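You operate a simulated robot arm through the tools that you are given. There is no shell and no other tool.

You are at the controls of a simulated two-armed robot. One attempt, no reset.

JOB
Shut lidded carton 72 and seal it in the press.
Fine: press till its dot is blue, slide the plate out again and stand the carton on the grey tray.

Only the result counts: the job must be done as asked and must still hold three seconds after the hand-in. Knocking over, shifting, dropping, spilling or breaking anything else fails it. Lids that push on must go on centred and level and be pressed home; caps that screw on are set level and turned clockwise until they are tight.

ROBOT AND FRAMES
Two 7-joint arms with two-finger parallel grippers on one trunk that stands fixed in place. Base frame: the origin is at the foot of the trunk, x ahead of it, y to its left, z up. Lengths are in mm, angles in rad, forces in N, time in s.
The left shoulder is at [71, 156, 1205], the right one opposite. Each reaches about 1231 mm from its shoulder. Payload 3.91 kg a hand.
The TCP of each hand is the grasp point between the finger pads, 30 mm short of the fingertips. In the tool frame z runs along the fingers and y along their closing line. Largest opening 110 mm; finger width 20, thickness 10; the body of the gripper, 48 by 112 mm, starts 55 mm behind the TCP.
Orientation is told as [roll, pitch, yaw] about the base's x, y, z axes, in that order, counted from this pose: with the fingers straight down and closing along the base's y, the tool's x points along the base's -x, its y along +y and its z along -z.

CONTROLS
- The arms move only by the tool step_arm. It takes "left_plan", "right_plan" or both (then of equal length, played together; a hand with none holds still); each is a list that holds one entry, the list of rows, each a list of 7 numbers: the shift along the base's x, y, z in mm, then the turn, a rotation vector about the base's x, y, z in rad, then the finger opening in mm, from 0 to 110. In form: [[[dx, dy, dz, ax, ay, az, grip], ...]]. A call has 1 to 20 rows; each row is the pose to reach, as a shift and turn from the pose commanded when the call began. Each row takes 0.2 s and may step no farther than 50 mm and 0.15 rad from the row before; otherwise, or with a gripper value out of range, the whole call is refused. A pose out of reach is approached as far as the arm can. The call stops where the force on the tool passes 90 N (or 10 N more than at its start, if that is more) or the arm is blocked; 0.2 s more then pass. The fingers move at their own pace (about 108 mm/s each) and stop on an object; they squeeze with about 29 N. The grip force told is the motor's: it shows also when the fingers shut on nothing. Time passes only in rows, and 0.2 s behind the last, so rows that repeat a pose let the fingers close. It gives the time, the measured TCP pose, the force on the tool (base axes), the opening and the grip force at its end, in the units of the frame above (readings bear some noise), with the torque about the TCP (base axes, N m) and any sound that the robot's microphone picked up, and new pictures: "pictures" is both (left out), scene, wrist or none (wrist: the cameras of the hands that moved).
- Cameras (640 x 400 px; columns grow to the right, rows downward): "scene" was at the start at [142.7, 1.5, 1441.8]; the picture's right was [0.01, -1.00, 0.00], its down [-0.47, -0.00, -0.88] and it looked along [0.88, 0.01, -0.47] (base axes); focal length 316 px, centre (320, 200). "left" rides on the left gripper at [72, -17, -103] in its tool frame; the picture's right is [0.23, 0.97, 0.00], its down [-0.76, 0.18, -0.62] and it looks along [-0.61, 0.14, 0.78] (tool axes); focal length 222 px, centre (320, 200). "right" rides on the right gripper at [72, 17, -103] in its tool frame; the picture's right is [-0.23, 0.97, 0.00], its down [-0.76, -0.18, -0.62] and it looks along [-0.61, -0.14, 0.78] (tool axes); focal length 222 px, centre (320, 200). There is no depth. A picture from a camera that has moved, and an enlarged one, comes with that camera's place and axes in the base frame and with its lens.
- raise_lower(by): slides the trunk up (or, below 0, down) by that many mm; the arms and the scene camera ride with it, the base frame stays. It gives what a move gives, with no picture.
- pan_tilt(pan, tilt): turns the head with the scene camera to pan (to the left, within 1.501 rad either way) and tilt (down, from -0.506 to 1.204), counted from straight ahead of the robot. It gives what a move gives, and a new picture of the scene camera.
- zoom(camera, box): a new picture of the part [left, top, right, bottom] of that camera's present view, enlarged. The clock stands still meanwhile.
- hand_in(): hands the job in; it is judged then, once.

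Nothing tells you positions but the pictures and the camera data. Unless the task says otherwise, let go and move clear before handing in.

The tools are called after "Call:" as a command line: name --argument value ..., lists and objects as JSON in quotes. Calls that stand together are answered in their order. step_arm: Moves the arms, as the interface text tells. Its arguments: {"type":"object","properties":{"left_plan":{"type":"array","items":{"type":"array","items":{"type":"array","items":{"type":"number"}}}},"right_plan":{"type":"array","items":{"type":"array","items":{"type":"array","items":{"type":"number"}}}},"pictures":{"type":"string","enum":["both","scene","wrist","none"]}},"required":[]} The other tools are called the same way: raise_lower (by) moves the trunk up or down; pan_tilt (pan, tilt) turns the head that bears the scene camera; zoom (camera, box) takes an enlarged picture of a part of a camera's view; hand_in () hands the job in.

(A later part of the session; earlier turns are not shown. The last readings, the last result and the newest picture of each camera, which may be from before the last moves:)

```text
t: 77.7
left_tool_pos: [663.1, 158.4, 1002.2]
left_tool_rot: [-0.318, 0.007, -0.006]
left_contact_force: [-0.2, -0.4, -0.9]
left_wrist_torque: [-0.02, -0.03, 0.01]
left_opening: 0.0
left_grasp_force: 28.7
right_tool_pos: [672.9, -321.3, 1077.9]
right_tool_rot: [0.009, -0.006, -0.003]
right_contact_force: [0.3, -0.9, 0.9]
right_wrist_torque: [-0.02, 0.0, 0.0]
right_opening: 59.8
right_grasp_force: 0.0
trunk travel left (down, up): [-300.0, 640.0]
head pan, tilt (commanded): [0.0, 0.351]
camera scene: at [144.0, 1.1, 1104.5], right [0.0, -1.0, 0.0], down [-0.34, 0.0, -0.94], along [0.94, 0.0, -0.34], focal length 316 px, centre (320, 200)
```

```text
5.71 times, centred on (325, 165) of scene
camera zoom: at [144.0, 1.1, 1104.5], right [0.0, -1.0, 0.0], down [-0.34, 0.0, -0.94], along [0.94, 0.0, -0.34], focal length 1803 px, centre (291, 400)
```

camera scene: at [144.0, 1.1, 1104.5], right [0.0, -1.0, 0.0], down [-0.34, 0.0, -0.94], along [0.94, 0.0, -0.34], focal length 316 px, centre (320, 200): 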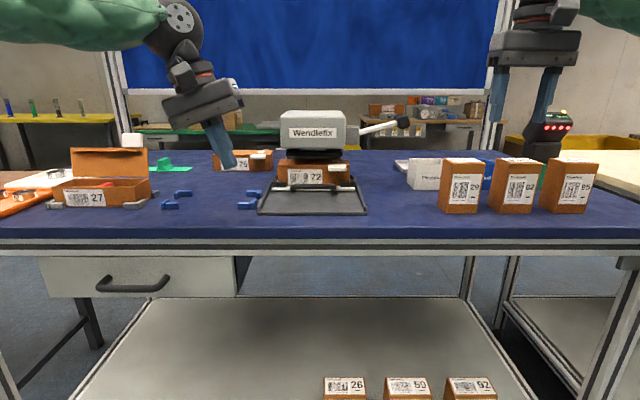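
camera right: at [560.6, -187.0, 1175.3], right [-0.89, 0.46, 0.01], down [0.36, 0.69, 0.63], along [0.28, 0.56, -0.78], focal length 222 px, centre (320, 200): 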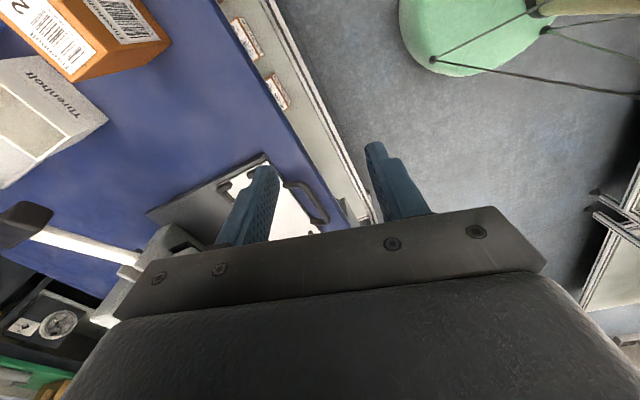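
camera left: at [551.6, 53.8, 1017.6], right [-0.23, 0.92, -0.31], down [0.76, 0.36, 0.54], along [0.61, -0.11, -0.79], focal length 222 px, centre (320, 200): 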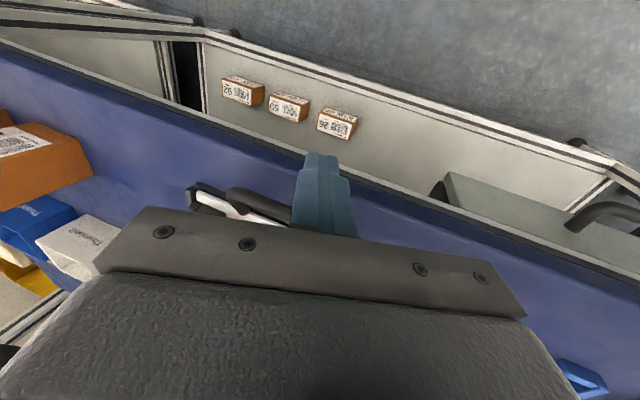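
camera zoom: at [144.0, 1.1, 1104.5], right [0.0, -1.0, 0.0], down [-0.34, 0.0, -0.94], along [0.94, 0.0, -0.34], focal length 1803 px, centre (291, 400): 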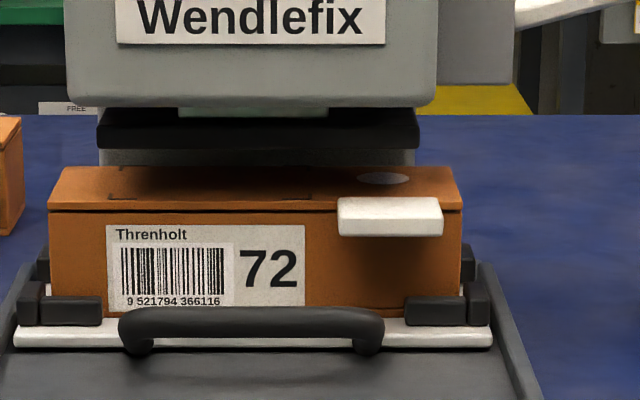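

The carton is under the pad and the dot is visible (white). Now I bring the right hand, closed and tilted so its fingers point slightly inward, above the lever's knob.

Call:
step_arm --right_plan '[[[30, 10, 20, 0.1, 0, 0, 40], [65, 30, 40, 0.2, 0, 0, 20], [105, 55, 42, 0.3, 0, 0, 0], [145, 85, 42, 0.3, 0, 0, 0], [175, 110, 42, 0.3, 0, 0, 0], [195, 131, 42, 0.3, 0, 0, 0], [195, 131, 42, 0.3, 0, 0, 0]]]' --pictures "both"

Call:
zoom --camera "scene" --box '[330, 60, 470, 180]'

Call:
zoom --camera "right" --box '[200, 60, 460, 230]'

```text
t: 79.3
left_tool_pos: [662.9, 158.8, 1001.3]
left_tool_rot: [-0.316, 0.007, -0.005]
left_contact_force: [0.3, -0.4, 0.2]
left_wrist_torque: [0.0, 0.04, 0.02]
left_opening: 0.0
left_grasp_force: 28.9
right_tool_pos: [869.1, -192.0, 1118.3]
right_tool_rot: [0.309, -0.005, -0.004]
right_contact_force: [-0.3, 0.1, 0.1]
right_wrist_torque: [0.02, -0.01, 0.04]
right_opening: 0.1
right_grasp_force: 29.6
trunk travel left (down, up): [-300.0, 640.0]
head pan, tilt (commanded): [0.0, 0.351]
camera scene: at [144.5, 0.4, 1104.4], right [0.0, -1.0, 0.0], down [-0.34, 0.0, -0.94], along [0.94, 0.0, -0.34], focal length 316 px, centre (320, 200)
camera right: at [796.3, -206.1, 1222.0], right [0.23, 0.93, 0.3], down [0.76, -0.36, 0.54], along [0.61, 0.1, -0.78], focal length 222 px, centre (320, 200)
```

scene: 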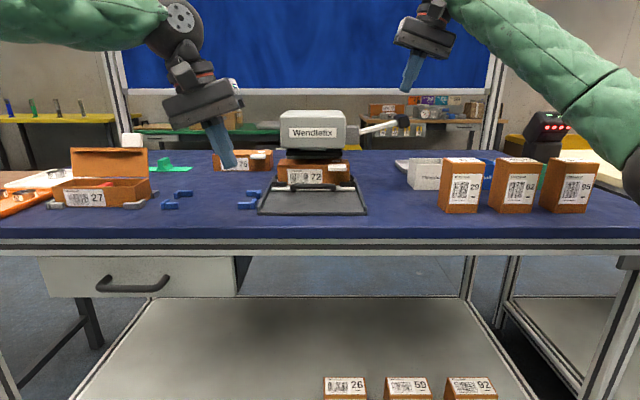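
right: 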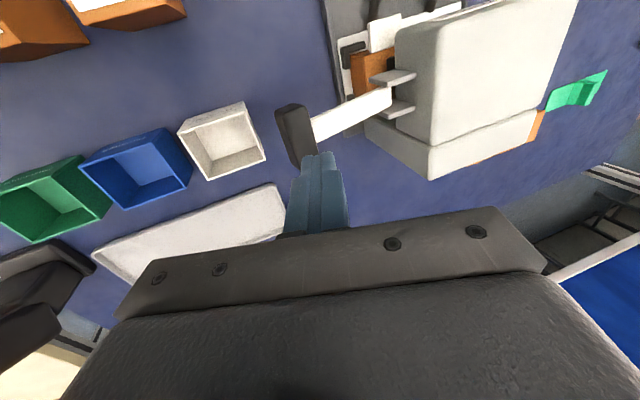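

```text
3.33 times, centred on (400, 120) of scene
camera zoom: at [144.5, 0.4, 1104.4], right [0.0, -1.0, 0.0], down [-0.34, 0.0, -0.94], along [0.94, 0.0, -0.34], focal length 1052 px, centre (53, 467)
```

zoom: 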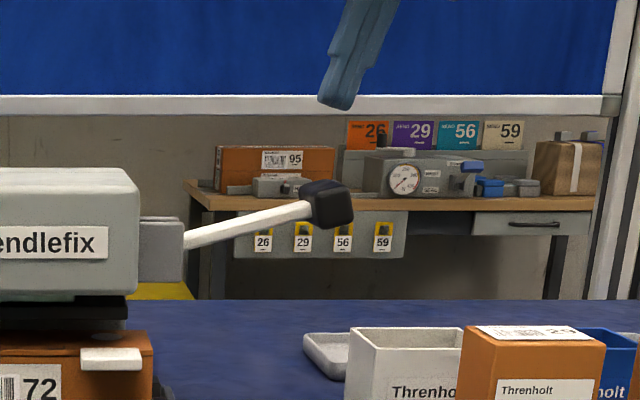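

```text
2.35 times, centred on (330, 145) of right
camera zoom: at [796.3, -206.1, 1222.0], right [0.23, 0.93, 0.3], down [0.76, -0.36, 0.54], along [0.61, 0.1, -0.78], focal length 523 px, centre (296, 329)
```

zoom: 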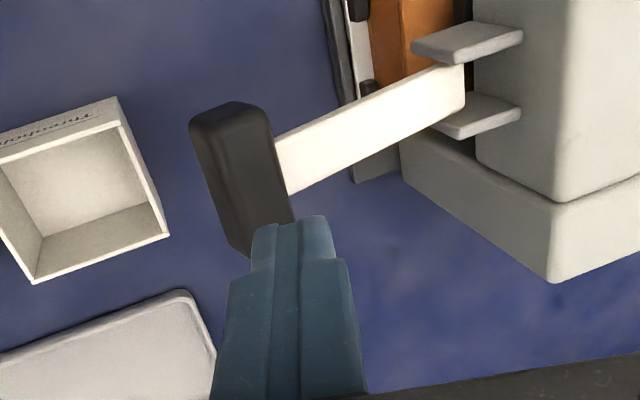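

The knob is a black block at about x 845–895, y≈−186, top z≈1042, and the lever turns down about the x-axis. I lower the closed fingers onto it.

Call:
step_arm --right_plan '[[[1, -3, -20, 0, 0, 0, 0], [1, -3, -38, 0, 0, 0, 0], [1, -3, -44, 0, 0, 0, 0]]]' --pictures "none"

Call:
step_arm --right_plan '[[[0, 0, -3, 0, 0, 0, 0], [0, 0, -6, 0, 0, 0, 0]]]' --pictures "none"

Call:
zoom --camera "scene" --box '[280, 80, 440, 200]'

```text
t: 80.1
left_tool_pos: [664.2, 157.5, 1002.1]
left_tool_rot: [-0.315, 0.008, -0.005]
left_contact_force: [0.2, -0.8, 0.5]
left_wrist_torque: [0.01, 0.01, -0.02]
left_opening: 0.0
left_grasp_force: 28.9
right_tool_pos: [869.5, -193.9, 1073.3]
right_tool_rot: [0.31, -0.005, -0.004]
right_contact_force: [0.9, -1.1, 0.9]
right_wrist_torque: [-0.02, -0.04, 0.01]
right_opening: 0.0
right_grasp_force: 28.7
trunk travel left (down, up): [-300.0, 640.0]
head pan, tilt (commanded): [0.0, 0.351]
```

```text
t: 80.7
left_tool_pos: [663.4, 158.0, 1001.6]
left_tool_rot: [-0.315, 0.007, -0.005]
left_contact_force: [0.2, -0.7, -0.8]
left_wrist_torque: [-0.06, -0.01, 0.01]
left_opening: 0.0
left_grasp_force: 29.2
right_tool_pos: [869.3, -194.5, 1069.5]
right_tool_rot: [0.31, -0.006, -0.002]
right_contact_force: [-1.1, -1.5, 0.5]
right_wrist_torque: [-0.03, 0.03, 0.01]
right_opening: 0.1
right_grasp_force: 29.2
trunk travel left (down, up): [-300.0, 640.0]
head pan, tilt (commanded): [0.0, 0.351]
```

```text
3.33 times, centred on (360, 140) of scene
camera zoom: at [144.6, 0.8, 1104.4], right [0.0, -1.0, 0.0], down [-0.34, 0.0, -0.94], along [0.94, 0.0, -0.34], focal length 1052 px, centre (187, 400)
```

zoom: 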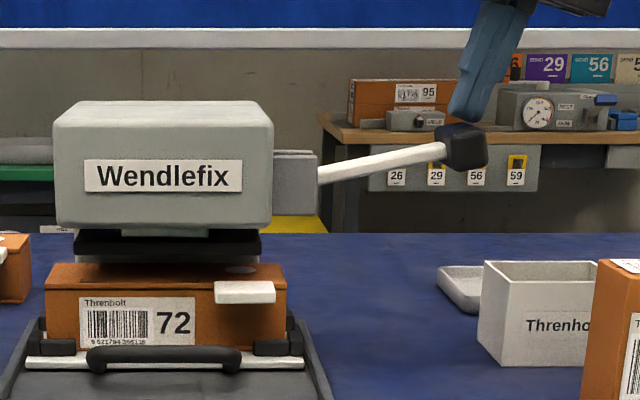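

The fingertips are on the knob. I push it down along its arc, checking the force.

Call:
step_arm --right_plan '[[[0, -1.7, -5, 0, 0, 0, 0], [0, -3.4, -10, 0, 0, 0, 0], [0, -4.8, -15, 0, 0, 0, 0]]]' --pictures "none"

Call:
zoom --camera "scene" --box '[280, 80, 440, 200]'

```text
t: 81.5
left_tool_pos: [663.6, 158.3, 1002.8]
left_tool_rot: [-0.314, 0.007, -0.006]
left_contact_force: [-0.1, -0.6, 0.2]
left_wrist_torque: [-0.03, 0.01, -0.02]
left_opening: 0.0
left_grasp_force: 28.9
right_tool_pos: [869.9, -198.0, 1053.1]
right_tool_rot: [0.308, -0.005, -0.004]
right_contact_force: [1.5, 0.7, 0.4]
right_wrist_torque: [0.01, -0.02, -0.05]
right_opening: 0.1
right_grasp_force: 29.8
trunk travel left (down, up): [-300.0, 640.0]
head pan, tilt (commanded): [0.0, 0.351]
```

```text
3.33 times, centred on (360, 140) of scene
camera zoom: at [144.6, 0.8, 1104.4], right [0.0, -1.0, 0.0], down [-0.34, 0.0, -0.94], along [0.94, 0.0, -0.34], focal length 1052 px, centre (187, 400)
```

zoom: 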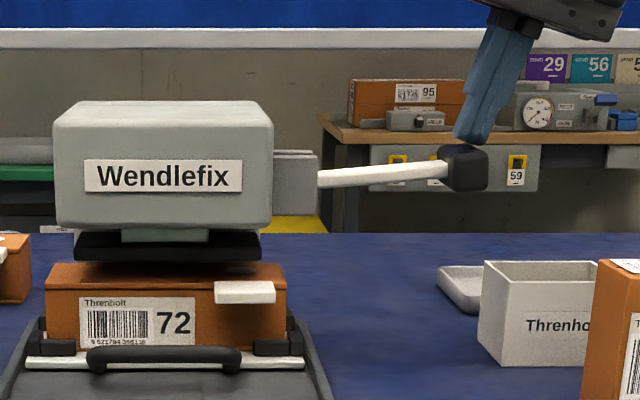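

The lever turns and the pad comes down with it. I continue along the arc.

Call:
step_arm --right_plan '[[[0, -0.8, -6, 0, 0, 0, 0], [0, -1.2, -12, 0, 0, 0, 0], [0, -1.4, -18, 0, 0, 0, 0]]]' --pictures "none"

Call:
zoom --camera "scene" --box '[280, 80, 440, 200]'

```text
t: 82.3
left_tool_pos: [664.2, 157.2, 1002.2]
left_tool_rot: [-0.316, 0.007, -0.007]
left_contact_force: [0.3, 0.5, -0.1]
left_wrist_torque: [-0.01, 0.01, -0.01]
left_opening: 0.1
left_grasp_force: 28.7
right_tool_pos: [869.8, -201.8, 1035.1]
right_tool_rot: [0.31, -0.007, -0.004]
right_contact_force: [-0.6, -0.9, 1.9]
right_wrist_torque: [0.0, 0.04, 0.01]
right_opening: 0.0
right_grasp_force: 28.9
trunk travel left (down, up): [-300.0, 640.0]
head pan, tilt (commanded): [0.0, 0.351]
```

```text
3.33 times, centred on (360, 140) of scene
camera zoom: at [144.4, 0.7, 1104.4], right [0.0, -1.0, 0.0], down [-0.34, 0.0, -0.94], along [0.94, 0.0, -0.34], focal length 1052 px, centre (187, 400)
```

zoom: 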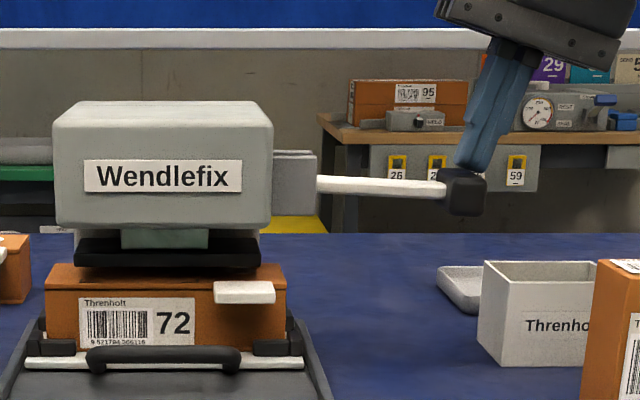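

The pad nears the carton. Continuing down in smaller steps.

Call:
step_arm --right_plan '[[[0, 0.2, -5, 0, 0, 0, 0], [0, 0.5, -10, 0, 0, 0, 0]]]' --pictures "none"

Call:
step_arm --right_plan '[[[0, 0.5, -4, 0, 0, 0, 0], [0, 1, -8, 0, 0, 0, 0]]]' --pictures "none"

Call:
zoom --camera "scene" --box '[280, 80, 440, 200]'

```text
t: 82.9
left_tool_pos: [662.9, 158.2, 1002.8]
left_tool_rot: [-0.316, 0.007, -0.005]
left_contact_force: [1.3, 0.3, -0.5]
left_wrist_torque: [-0.03, 0.02, -0.02]
left_opening: 0.0
left_grasp_force: 29.3
right_tool_pos: [869.7, -199.3, 1025.7]
right_tool_rot: [0.309, -0.004, -0.002]
right_contact_force: [0.5, -3.1, 2.1]
right_wrist_torque: [-0.11, 0.03, 0.0]
right_opening: 0.0
right_grasp_force: 29.3
trunk travel left (down, up): [-300.0, 640.0]
head pan, tilt (commanded): [0.0, 0.351]
```

```text
t: 83.5
left_tool_pos: [663.5, 157.2, 1002.2]
left_tool_rot: [-0.316, 0.007, -0.007]
left_contact_force: [0.5, -0.2, -0.1]
left_wrist_torque: [0.0, 0.0, -0.03]
left_opening: 0.0
left_grasp_force: 29.2
right_tool_pos: [869.6, -198.9, 1017.3]
right_tool_rot: [0.31, -0.006, -0.002]
right_contact_force: [0.9, -3.2, 1.6]
right_wrist_torque: [-0.07, 0.0, 0.01]
right_opening: 0.1
right_grasp_force: 29.6
trunk travel left (down, up): [-300.0, 640.0]
head pan, tilt (commanded): [0.0, 0.351]
```

```text
3.33 times, centred on (360, 140) of scene
camera zoom: at [144.5, 0.5, 1104.4], right [0.0, -1.0, 0.0], down [-0.34, 0.0, -0.94], along [0.94, 0.0, -0.34], focal length 1052 px, centre (187, 400)
```

zoom: 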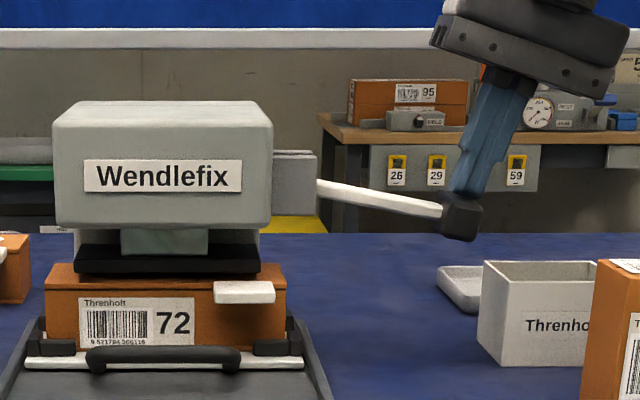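

Call:
step_arm --right_plan '[[[0, 0.5, -4, 0, 0, 0, 0], [0, 1.2, -8, 0, 0, 0, 0]]]' --pictures "none"

Call:
step_arm --right_plan '[[[0, 0.7, -3, 0, 0, 0, 0], [0, 1.5, -6, 0, 0, 0, 0]]]' --pictures "none"

Call:
zoom --camera "scene" --box '[280, 80, 440, 200]'

```text
t: 84.1
left_tool_pos: [663.6, 157.4, 1002.7]
left_tool_rot: [-0.315, 0.005, -0.006]
left_contact_force: [-0.2, -0.6, 0.2]
left_wrist_torque: [0.03, 0.01, 0.0]
left_opening: 0.0
left_grasp_force: 28.3
right_tool_pos: [868.9, -197.1, 1009.6]
right_tool_rot: [0.308, -0.005, -0.002]
right_contact_force: [-0.7, -3.6, 2.1]
right_wrist_torque: [-0.11, 0.04, 0.03]
right_opening: 0.0
right_grasp_force: 29.0
trunk travel left (down, up): [-300.0, 640.0]
head pan, tilt (commanded): [0.0, 0.351]
```

```text
t: 84.7
left_tool_pos: [664.2, 158.2, 1001.7]
left_tool_rot: [-0.319, 0.006, -0.005]
left_contact_force: [0.0, -0.5, 0.5]
left_wrist_torque: [0.0, 0.04, 0.01]
left_opening: 0.1
left_grasp_force: 28.9
right_tool_pos: [869.3, -195.2, 1004.4]
right_tool_rot: [0.308, -0.005, -0.002]
right_contact_force: [1.9, -2.2, 2.1]
right_wrist_torque: [-0.1, 0.0, 0.03]
right_opening: 0.0
right_grasp_force: 28.8
trunk travel left (down, up): [-300.0, 640.0]
head pan, tilt (commanded): [0.0, 0.351]
```

```text
3.33 times, centred on (360, 140) of scene
camera zoom: at [144.5, 0.6, 1104.4], right [0.0, -1.0, 0.0], down [-0.34, 0.0, -0.94], along [0.94, 0.0, -0.34], focal length 1052 px, centre (187, 400)
```

zoom: 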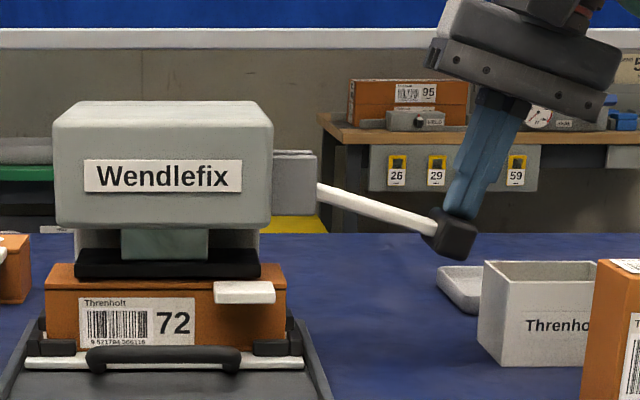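

Call:
step_arm --right_plan '[[[0, 1.2, -4.5, 0, 0, 0, 0], [0, 2.5, -9, 0, 0, 0, 0]]]' --pictures "none"

Call:
step_arm --right_plan '[[[0, 1.5, -4, 0, 0, 0, 0], [0, 3, -8, 0, 0, 0, 0]]]' --pictures "none"

Call:
zoom --camera "scene" --box '[280, 80, 440, 200]'

```text
t: 85.3
left_tool_pos: [663.8, 158.4, 1001.6]
left_tool_rot: [-0.316, 0.005, -0.005]
left_contact_force: [0.4, -0.3, 0.3]
left_wrist_torque: [-0.04, -0.01, -0.04]
left_opening: 0.2
left_grasp_force: 28.7
right_tool_pos: [868.9, -192.9, 994.5]
right_tool_rot: [0.308, -0.006, -0.004]
right_contact_force: [2.7, -4.6, 7.5]
right_wrist_torque: [-0.06, -0.06, -0.07]
right_opening: 0.0
right_grasp_force: 28.9
trunk travel left (down, up): [-300.0, 640.0]
head pan, tilt (commanded): [0.0, 0.351]
```

```text
t: 85.9
left_tool_pos: [662.6, 157.1, 1003.5]
left_tool_rot: [-0.316, 0.004, -0.007]
left_contact_force: [0.4, 0.0, -0.6]
left_wrist_torque: [0.01, 0.02, 0.02]
left_opening: 0.0
left_grasp_force: 29.0
right_tool_pos: [868.3, -192.6, 990.2]
right_tool_rot: [0.31, -0.011, -0.006]
right_contact_force: [16.2, -14.0, 33.7]
right_wrist_torque: [0.27, -0.29, -0.24]
right_opening: 0.0
right_grasp_force: 29.0
trunk travel left (down, up): [-300.0, 640.0]
head pan, tilt (commanded): [0.0, 0.351]
```

```text
3.33 times, centred on (360, 140) of scene
camera zoom: at [143.4, 0.1, 1105.1], right [0.0, -1.0, 0.0], down [-0.34, 0.0, -0.94], along [0.94, 0.0, -0.34], focal length 1052 px, centre (187, 400)
```

zoom: 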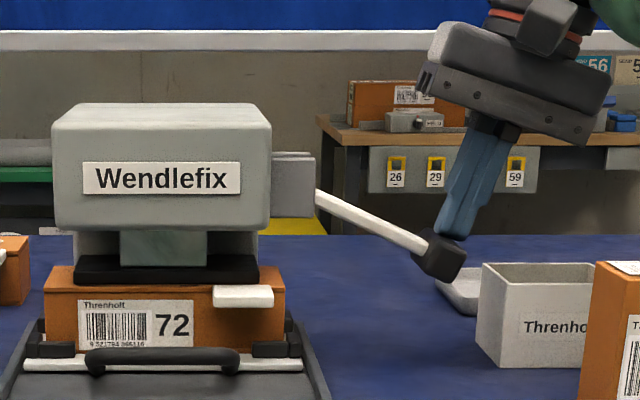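

The pad now presses on the carton with about 34 N at the knob. I'll look for the dot.

Call:
zoom --camera "scene" --box '[285, 135, 365, 190]'

Call:
zoom --camera "right" --box '[0, 0, 640, 400]'

Call:
zoom --camera "left" --box '[0, 0, 640, 400]'

```text
7.27 times, centred on (325, 162) of scene
camera zoom: at [143.4, 0.1, 1105.1], right [0.0, -1.0, 0.0], down [-0.34, 0.0, -0.94], along [0.94, 0.0, -0.34], focal length 2294 px, centre (284, 473)
```

zoom: 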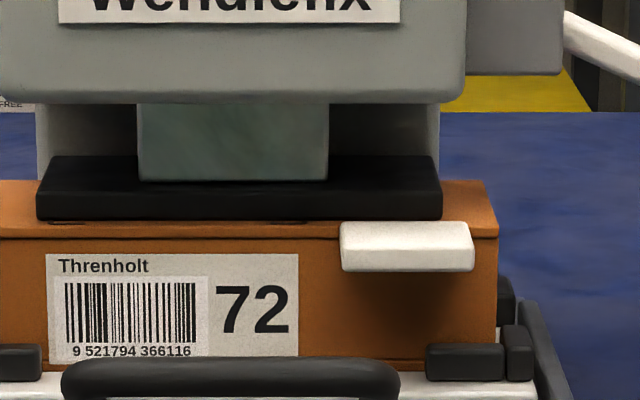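

```text
1.00 times, centred on (320, 200) of right (not enlarged: the box is as wide or as high as the picture)
camera zoom: at [795.7, -206.9, 1093.1], right [0.23, 0.93, 0.3], down [0.75, -0.36, 0.55], along [0.62, 0.1, -0.78], focal length 222 px, centre (320, 200)
```

zoom: 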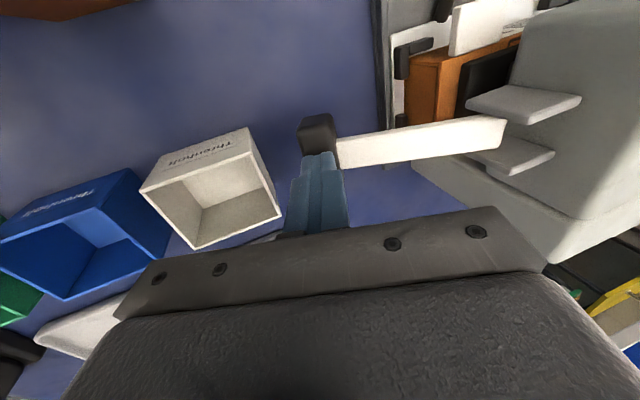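

```text
1.00 times, centred on (320, 200) of left (not enlarged: the box is as wide or as high as the picture)
camera zoom: at [590.3, 172.6, 1106.5], right [-0.22, 0.93, -0.3], down [0.77, 0.36, 0.53], along [0.6, -0.11, -0.79], focal length 222 px, centre (320, 200)
```

zoom: 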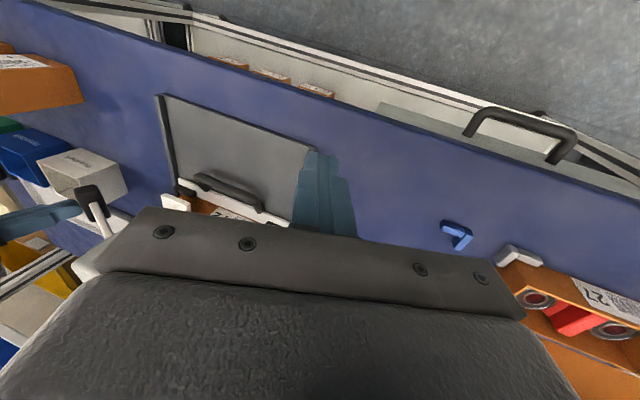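

The pad covers the dot while pressing. I press a bit harder and hold for about a second, listening for any signal.

Call:
step_arm --right_plan '[[[0, 0.7, -2, 0, 0, 0, 0], [0, 1, -3, 0, 0, 0, 0], [0, 1, -3, 0, 0, 0, 0], [0, 1, -3, 0, 0, 0, 0], [0, 1, -3, 0, 0, 0, 0]]]' --pictures "scene"

Call:
zoom --camera "scene" --box '[285, 80, 445, 200]'

```text
t: 87.1
left_tool_pos: [662.5, 157.5, 1004.4]
left_tool_rot: [-0.315, 0.003, -0.005]
left_contact_force: [0.5, -0.7, -1.1]
left_wrist_torque: [0.01, -0.02, 0.03]
left_opening: 0.0
left_grasp_force: 28.7
right_tool_pos: [868.2, -190.9, 988.0]
right_tool_rot: [0.31, -0.013, -0.003]
right_contact_force: [31.2, -26.8, 52.8]
right_wrist_torque: [0.26, -0.63, -0.46]
right_opening: 0.1
right_grasp_force: 28.9
trunk travel left (down, up): [-300.0, 640.0]
head pan, tilt (commanded): [0.0, 0.351]
camera scene: at [141.8, -0.3, 1105.0], right [0.0, -1.0, 0.0], down [-0.34, 0.0, -0.94], along [0.94, 0.0, -0.34], focal length 316 px, centre (320, 200)
```

scene: 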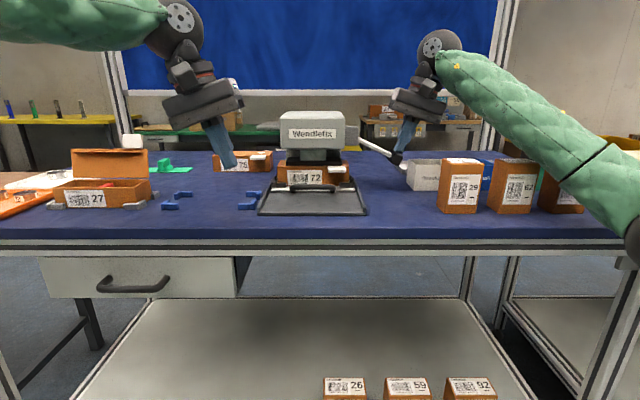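

```text
3.33 times, centred on (365, 140) of scene
camera zoom: at [141.8, -0.3, 1105.0], right [0.0, -1.0, 0.0], down [-0.34, 0.0, -0.94], along [0.94, 0.0, -0.34], focal length 1052 px, centre (170, 400)
```

zoom: 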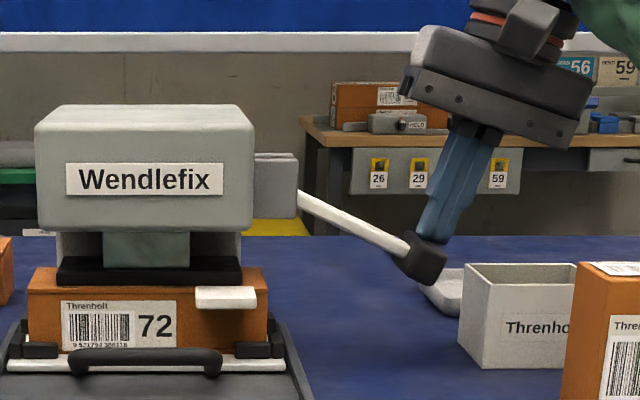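

About 65 N held for a second, no sound. I ease off along the arc to see whether the lever returns and what colour the dot has.

Call:
step_arm --right_plan '[[[0, -1, 4, 0, 0, 0, 0], [0, -3, 12, 0, 0, 0, 0], [0, -5, 20, 0, 0, 0, 0], [0, -8, 30, 0, 0, 0, 0], [0, -10, 40, 0, 0, 0, 0]]]' --pictures "scene"

Call:
zoom --camera "scene" --box '[285, 80, 445, 200]'

Call:
zoom --camera "scene" --box '[285, 135, 365, 190]'

```text
t: 88.3
left_tool_pos: [664.2, 157.8, 1001.7]
left_tool_rot: [-0.315, 0.006, -0.006]
left_contact_force: [-0.3, -0.6, 0.1]
left_wrist_torque: [-0.02, -0.01, -0.02]
left_opening: 0.0
left_grasp_force: 29.1
right_tool_pos: [870.9, -199.2, 1023.6]
right_tool_rot: [0.308, -0.006, -0.002]
right_contact_force: [-0.1, -3.0, 2.9]
right_wrist_torque: [-0.1, 0.02, 0.01]
right_opening: 0.0
right_grasp_force: 29.3
trunk travel left (down, up): [-300.0, 640.0]
head pan, tilt (commanded): [0.0, 0.351]
camera scene: at [144.4, 0.8, 1104.3], right [0.0, -1.0, 0.0], down [-0.34, 0.0, -0.94], along [0.94, 0.0, -0.34], focal length 316 px, centre (320, 200)
```

scene: 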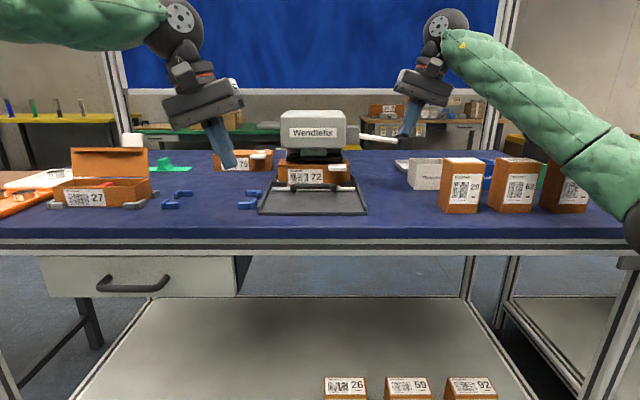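

```text
3.33 times, centred on (365, 140) of scene
camera zoom: at [144.4, 0.8, 1104.3], right [0.0, -1.0, 0.0], down [-0.34, 0.0, -0.94], along [0.94, 0.0, -0.34], focal length 1052 px, centre (170, 400)
```

zoom: 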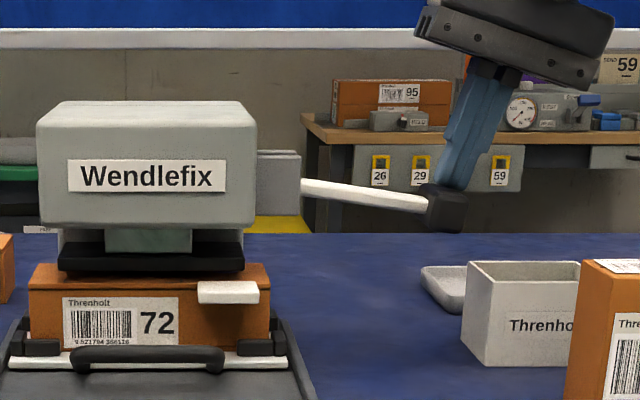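

```text
7.27 times, centred on (325, 162) of scene
camera zoom: at [144.4, 0.8, 1104.3], right [0.0, -1.0, 0.0], down [-0.34, 0.0, -0.94], along [0.94, 0.0, -0.34], focal length 2294 px, centre (284, 473)
```

zoom: 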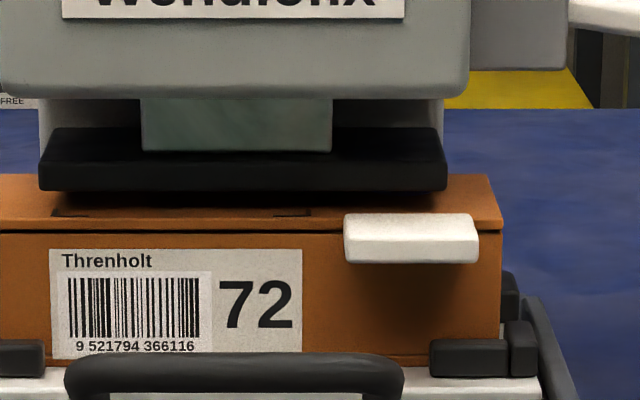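

The lever springs back up with my finger. I raise it further to see the dot.

Call:
step_arm --right_plan '[[[0, 0, 12, 0, 0, 0, 0], [0, 1, 24, 0, 0, 0, 0], [0, 3, 36, 0, 0, 0, 0], [0, 5, 48, 0, 0, 0, 0]]]' --pictures "scene"

Call:
zoom --camera "scene" --box '[285, 135, 365, 190]'

```text
t: 89.3
left_tool_pos: [663.3, 157.9, 1001.8]
left_tool_rot: [-0.315, 0.009, -0.006]
left_contact_force: [0.5, -0.2, -0.1]
left_wrist_torque: [-0.03, 0.0, -0.05]
left_opening: 0.0
left_grasp_force: 28.6
right_tool_pos: [869.8, -193.1, 1071.5]
right_tool_rot: [0.31, -0.005, -0.004]
right_contact_force: [-0.6, 0.3, 1.0]
right_wrist_torque: [0.04, 0.01, -0.04]
right_opening: 0.0
right_grasp_force: 29.1
trunk travel left (down, up): [-300.0, 640.0]
head pan, tilt (commanded): [0.0, 0.351]
camera scene: at [144.4, 0.9, 1104.4], right [0.0, -1.0, 0.0], down [-0.34, 0.0, -0.94], along [0.94, 0.0, -0.34], focal length 316 px, centre (320, 200)
```

scene: 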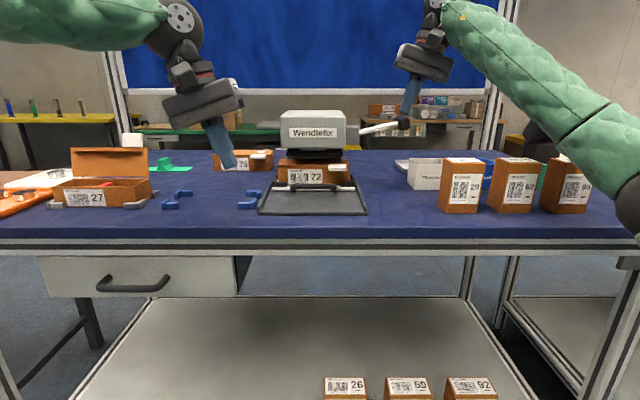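

```text
7.27 times, centred on (325, 162) of scene
camera zoom: at [144.4, 0.9, 1104.4], right [0.0, -1.0, 0.0], down [-0.34, 0.0, -0.94], along [0.94, 0.0, -0.34], focal length 2294 px, centre (284, 473)
```

zoom: 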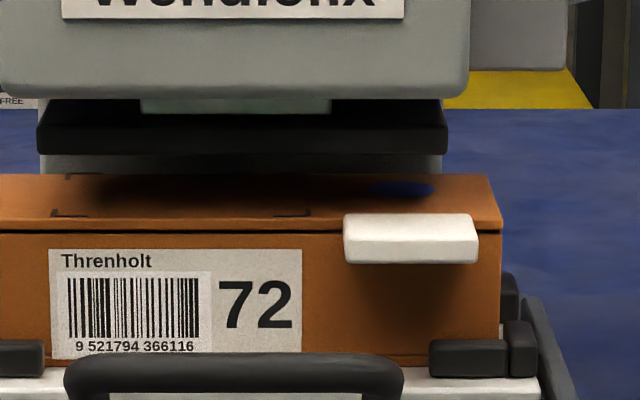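

The dot has turned blue. Now I raise the right hand off the lever, and start orienting the left hand (pitched forward) to hook the handle from behind.

Call:
step_arm --left_plan '[[[14, -22, -4, 0, -0.1, 0, 0], [28, -44, -8, 0, -0.2, 0, 0], [42, -66, -12, 0, -0.3, 0, 0], [56, -88, -17, 0, -0.4, 0, 0], [56, -88, -17, 0, -0.4, 0, 0]]]' --right_plan '[[[0, 0, 20, 0, 0, 0, 0], [0, -5, 40, 0, 0, 0, 0], [-30, -20, 45, 0, 0, 0, 0], [-70, -35, 45, 0, 0, 0, 0], [-110, -45, 45, 0, 0, 0, 0]]]' --pictures "both"

Call:
zoom --camera "scene" --box '[240, 80, 440, 230]'

```text
t: 90.5
left_tool_pos: [718.1, 67.8, 986.9]
left_tool_rot: [-0.311, -0.396, -0.006]
left_contact_force: [-0.1, -0.8, 0.2]
left_wrist_torque: [0.01, 0.01, 0.0]
left_opening: 0.0
left_grasp_force: 29.1
right_tool_pos: [757.9, -239.1, 1117.2]
right_tool_rot: [0.308, -0.007, 0.0]
right_contact_force: [-0.7, 0.5, 0.2]
right_wrist_torque: [0.04, -0.03, -0.04]
right_opening: 0.1
right_grasp_force: 29.2
trunk travel left (down, up): [-300.0, 640.0]
head pan, tilt (commanded): [0.0, 0.351]
camera scene: at [143.5, 0.3, 1104.7], right [0.0, -1.0, 0.0], down [-0.34, 0.0, -0.94], along [0.94, 0.0, -0.34], focal length 316 px, centre (320, 200)
camera right: at [685.5, -253.9, 1220.7], right [0.23, 0.93, 0.3], down [0.76, -0.36, 0.54], along [0.61, 0.1, -0.78], focal length 222 px, centre (320, 200)
camera left: at [611.6, 83.9, 1053.5], right [-0.09, 0.93, -0.36], down [0.5, 0.36, 0.79], along [0.86, -0.11, -0.49], focal length 222 px, centre (320, 200)
```

scene: 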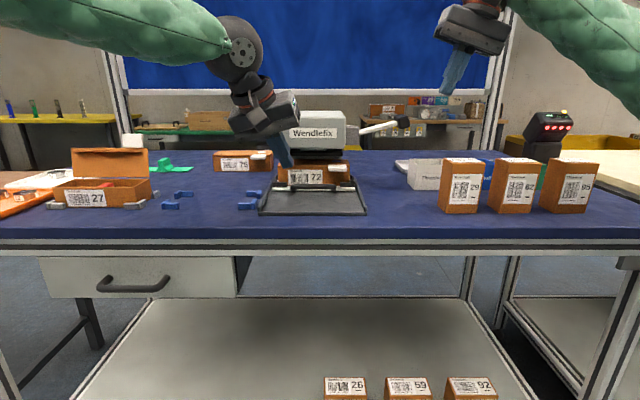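
right: 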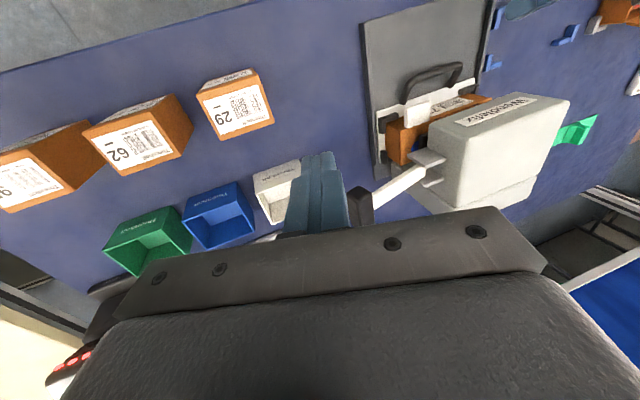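
left: 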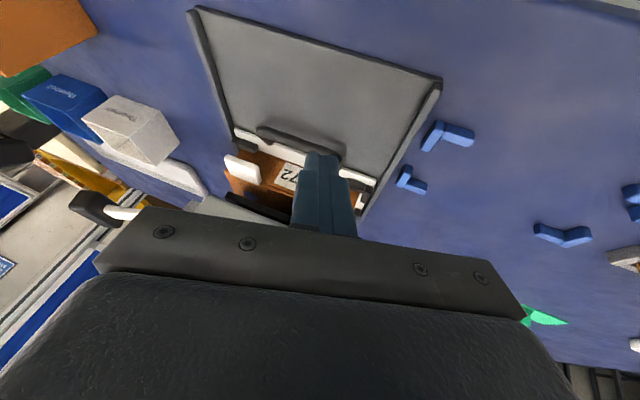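

```text
2.67 times, centred on (340, 155) of scene
camera zoom: at [143.5, 0.3, 1104.7], right [0.0, -1.0, 0.0], down [-0.34, 0.0, -0.94], along [0.94, 0.0, -0.34], focal length 841 px, centre (267, 320)
```

zoom: 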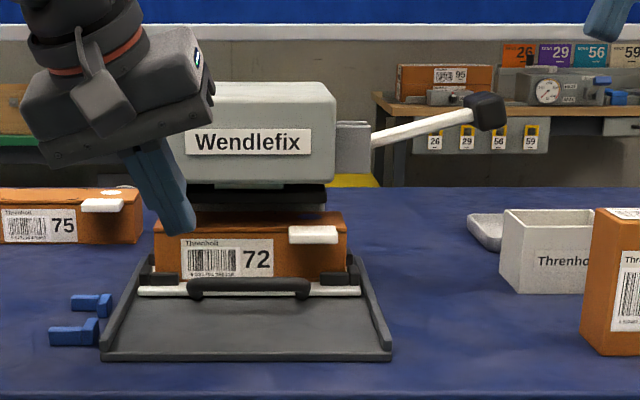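

The lever is back up. I'll check the handle's present position from the left wrist camera before hooking it.

Call:
zoom --camera "left" --box '[210, 90, 400, 230]'

```text
2.86 times, centred on (305, 160) of left
camera zoom: at [611.6, 83.9, 1053.5], right [-0.09, 0.93, -0.36], down [0.5, 0.36, 0.79], along [0.86, -0.11, -0.49], focal length 635 px, centre (363, 314)
```

zoom: 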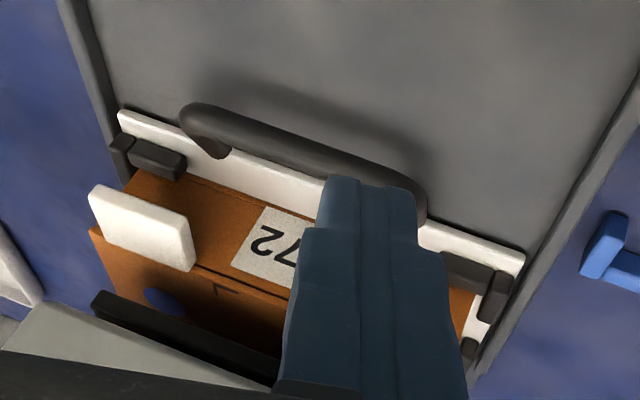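

The dot is clearly blue, and the loop behind the bar is open. I move the pitched fingertips forward over the bar into position above the loop.

Call:
step_arm --left_plan '[[[20, -9, -10, 0, 0, 0, 0], [42, -18, -20, 0, 0, 0, 0], [62, -27, -32, 0, 0, 0, 0], [75, -32, -40, 0, 0, 0, 0], [85, -35, -42, 0, 0, 0, 0], [85, -35, -42, 0, 0, 0, 0]]]' --pictures "both"

Call:
zoom --camera "left" --box '[210, 90, 400, 230]'

Call:
zoom --camera "scene" --box '[260, 90, 380, 210]'

```text
t: 91.9
left_tool_pos: [798.2, 33.2, 945.9]
left_tool_rot: [-0.313, -0.391, -0.009]
left_contact_force: [-64.1, 30.3, 1.8]
left_wrist_torque: [-2.0, -4.12, 2.8]
left_opening: 0.0
left_grasp_force: 28.6
right_tool_pos: [754.7, -238.1, 1120.7]
right_tool_rot: [0.308, -0.011, -0.005]
right_contact_force: [0.7, 0.4, 0.5]
right_wrist_torque: [0.01, 0.0, 0.0]
right_opening: 0.0
right_grasp_force: 29.1
trunk travel left (down, up): [-300.0, 640.0]
head pan, tilt (commanded): [0.0, 0.351]
stopped in row 6 (left hand): the force on the tool passed its limit at 94 N (the readings are from after the stop); the commanded pose is now the measured one
camera scene: at [139.1, 3.7, 1105.3], right [0.0, -1.0, 0.0], down [-0.34, 0.0, -0.94], along [0.94, 0.0, -0.34], focal length 316 px, centre (320, 200)
camera left: at [691.0, 49.6, 1013.5], right [-0.09, 0.93, -0.36], down [0.5, 0.36, 0.79], along [0.86, -0.11, -0.5], focal length 222 px, centre (320, 200)
```

scene: 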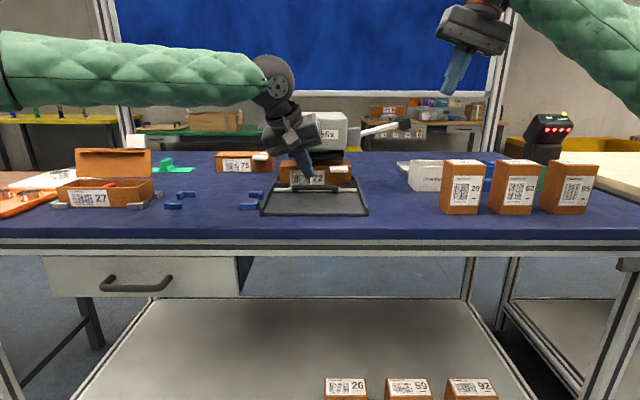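
left: 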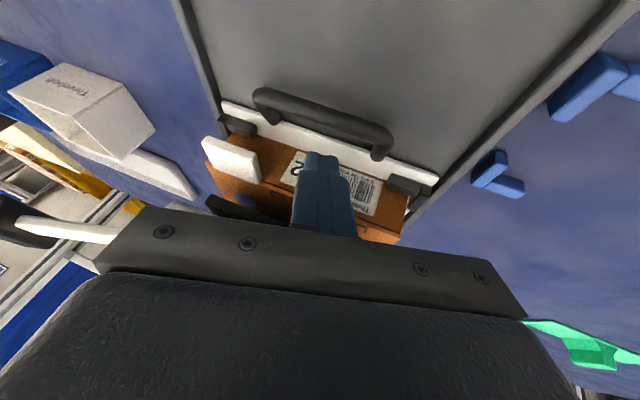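

```text
2.86 times, centred on (305, 160) of left
camera zoom: at [691.0, 49.6, 1013.5], right [-0.09, 0.93, -0.36], down [0.5, 0.36, 0.79], along [0.86, -0.11, -0.5], focal length 635 px, centre (363, 314)
```

zoom: 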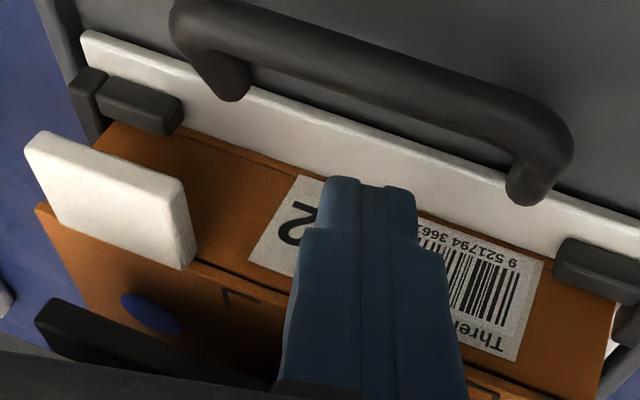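

```text
3.33 times, centred on (320, 150) of scene
camera zoom: at [139.1, 3.7, 1105.3], right [0.0, -1.0, 0.0], down [-0.34, 0.0, -0.94], along [0.94, 0.0, -0.34], focal length 1052 px, centre (320, 367)
```

zoom: 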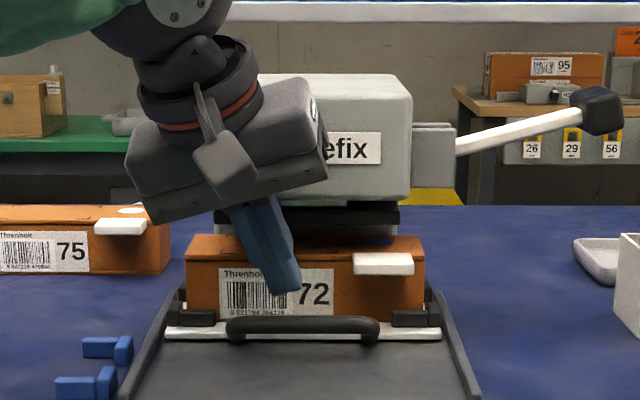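

The gripper body bumped the press head's front corner (its face is nearer, about x≈805), so the move stopped. I back off at once and check that nothing has shifted.

Call:
step_arm --left_plan '[[[-8, 0, 0, 0, 0, 0, 0], [-20, 0, 3, 0, 0, 0, 0], [-35, 0, 5, 0, 0, 0, 0]]]' --pictures "both"

Call:
zoom --camera "scene" --box '[240, 80, 440, 230]'

```text
t: 92.7
left_tool_pos: [769.2, 30.1, 947.0]
left_tool_rot: [-0.312, -0.388, -0.01]
left_contact_force: [0.1, -0.5, -0.5]
left_wrist_torque: [0.01, -0.02, 0.0]
left_opening: 0.1
left_grasp_force: 28.8
right_tool_pos: [760.1, -242.3, 1117.2]
right_tool_rot: [0.309, -0.005, -0.005]
right_contact_force: [0.1, -0.3, -0.3]
right_wrist_torque: [0.02, 0.01, -0.01]
right_opening: 0.0
right_grasp_force: 29.1
trunk travel left (down, up): [-300.0, 640.0]
head pan, tilt (commanded): [0.0, 0.351]
camera scene: at [144.7, 0.0, 1104.3], right [0.0, -1.0, 0.0], down [-0.34, 0.0, -0.94], along [0.94, 0.0, -0.34], focal length 316 px, centre (320, 200)
camera left: at [661.8, 46.0, 1014.8], right [-0.09, 0.93, -0.36], down [0.5, 0.35, 0.79], along [0.86, -0.11, -0.5], focal length 222 px, centre (320, 200)
```

scene: 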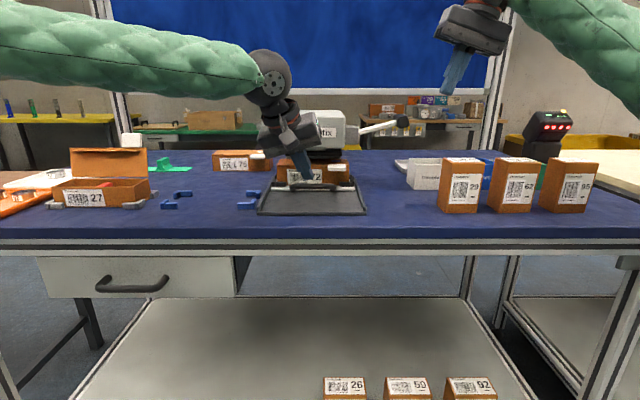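
left: 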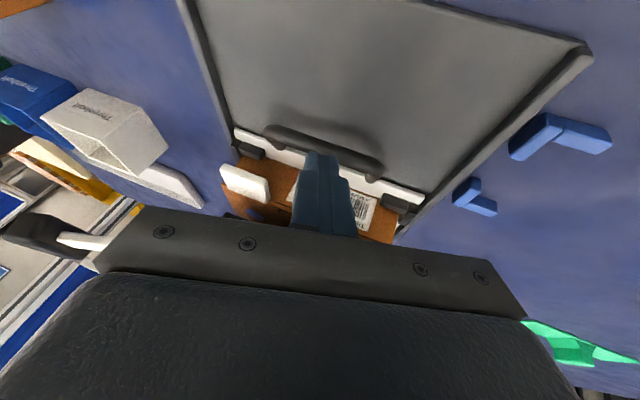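

```text
2.67 times, centred on (340, 155) of scene
camera zoom: at [144.7, 0.0, 1104.3], right [0.0, -1.0, 0.0], down [-0.34, 0.0, -0.94], along [0.94, 0.0, -0.34], focal length 841 px, centre (267, 320)
```

zoom: 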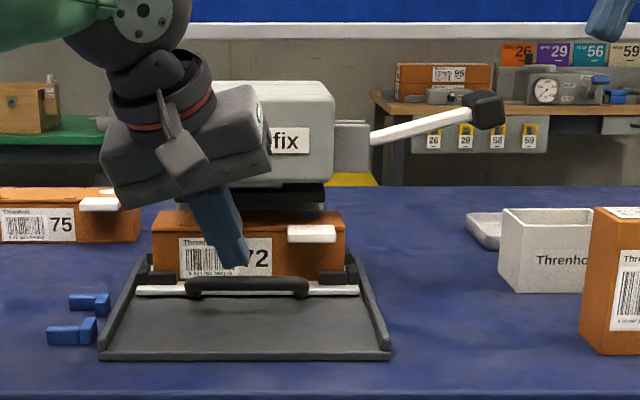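

Nothing has shifted; only the camera swayed. I'll use a steeper forward pitch (about 0.7 rad) so the body stays well in front of the head, and slide the fingertips over the bar along the finger axis. First reorient a little further back.

Call:
step_arm --left_plan '[[[-15, 1, 8, 0, -0.1, 0, 0], [-20, 2, 12, 0, -0.2, 0, 0], [-15, 3, 14, 0, -0.31, 0, 0], [-5, 3, 13.5, 0, -0.31, 0, 0], [-5, 3, 13.5, 0, -0.31, 0, 0]]]' --pictures "both"

Call:
zoom --camera "left" --box '[210, 90, 400, 230]'

Call:
zoom --camera "scene" --box '[240, 90, 380, 220]'

```text
t: 93.9
left_tool_pos: [763.5, 34.5, 960.6]
left_tool_rot: [-0.307, -0.697, -0.012]
left_contact_force: [0.1, -0.2, -0.3]
left_wrist_torque: [0.02, -0.04, 0.01]
left_opening: 0.1
left_grasp_force: 29.2
right_tool_pos: [758.4, -239.7, 1115.9]
right_tool_rot: [0.31, -0.006, -0.003]
right_contact_force: [0.1, 0.4, -0.3]
right_wrist_torque: [0.03, 0.01, 0.02]
right_opening: 0.3
right_grasp_force: 28.9
trunk travel left (down, up): [-300.0, 640.0]
head pan, tilt (commanded): [0.0, 0.351]
camera scene: at [144.3, 0.6, 1104.5], right [0.0, -1.0, 0.0], down [-0.34, 0.0, -0.94], along [0.94, 0.0, -0.34], focal length 316 px, centre (320, 200)
camera left: at [640.3, 50.1, 993.0], right [0.03, 0.93, -0.37], down [0.24, 0.35, 0.9], along [0.97, -0.11, -0.21], focal length 222 px, centre (320, 200)
```

scene: 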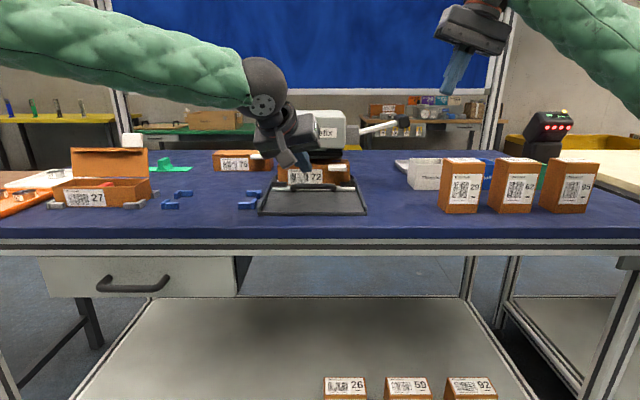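
left: 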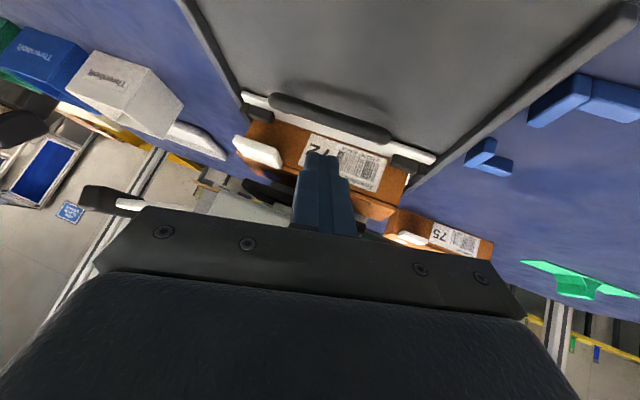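

```text
2.86 times, centred on (305, 160) of left
camera zoom: at [640.3, 50.1, 993.0], right [0.03, 0.93, -0.37], down [0.24, 0.35, 0.9], along [0.97, -0.11, -0.21], focal length 635 px, centre (363, 314)
```

zoom: 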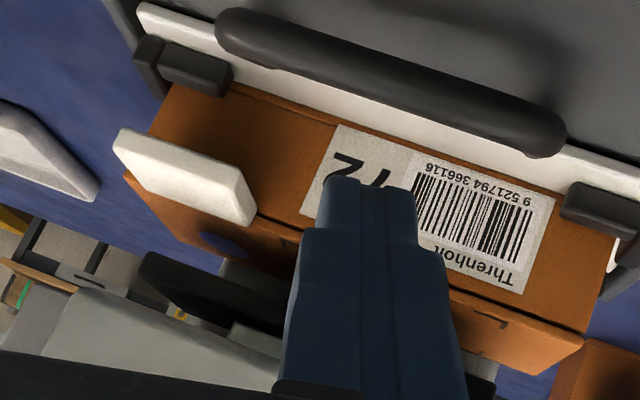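

```text
3.08 times, centred on (310, 155) of scene
camera zoom: at [144.3, 0.6, 1104.5], right [0.0, -1.0, 0.0], down [-0.34, 0.0, -0.94], along [0.94, 0.0, -0.34], focal length 971 px, centre (351, 338)
```

zoom: 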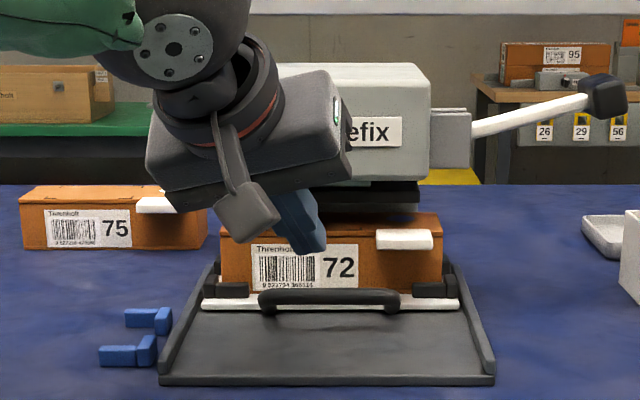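

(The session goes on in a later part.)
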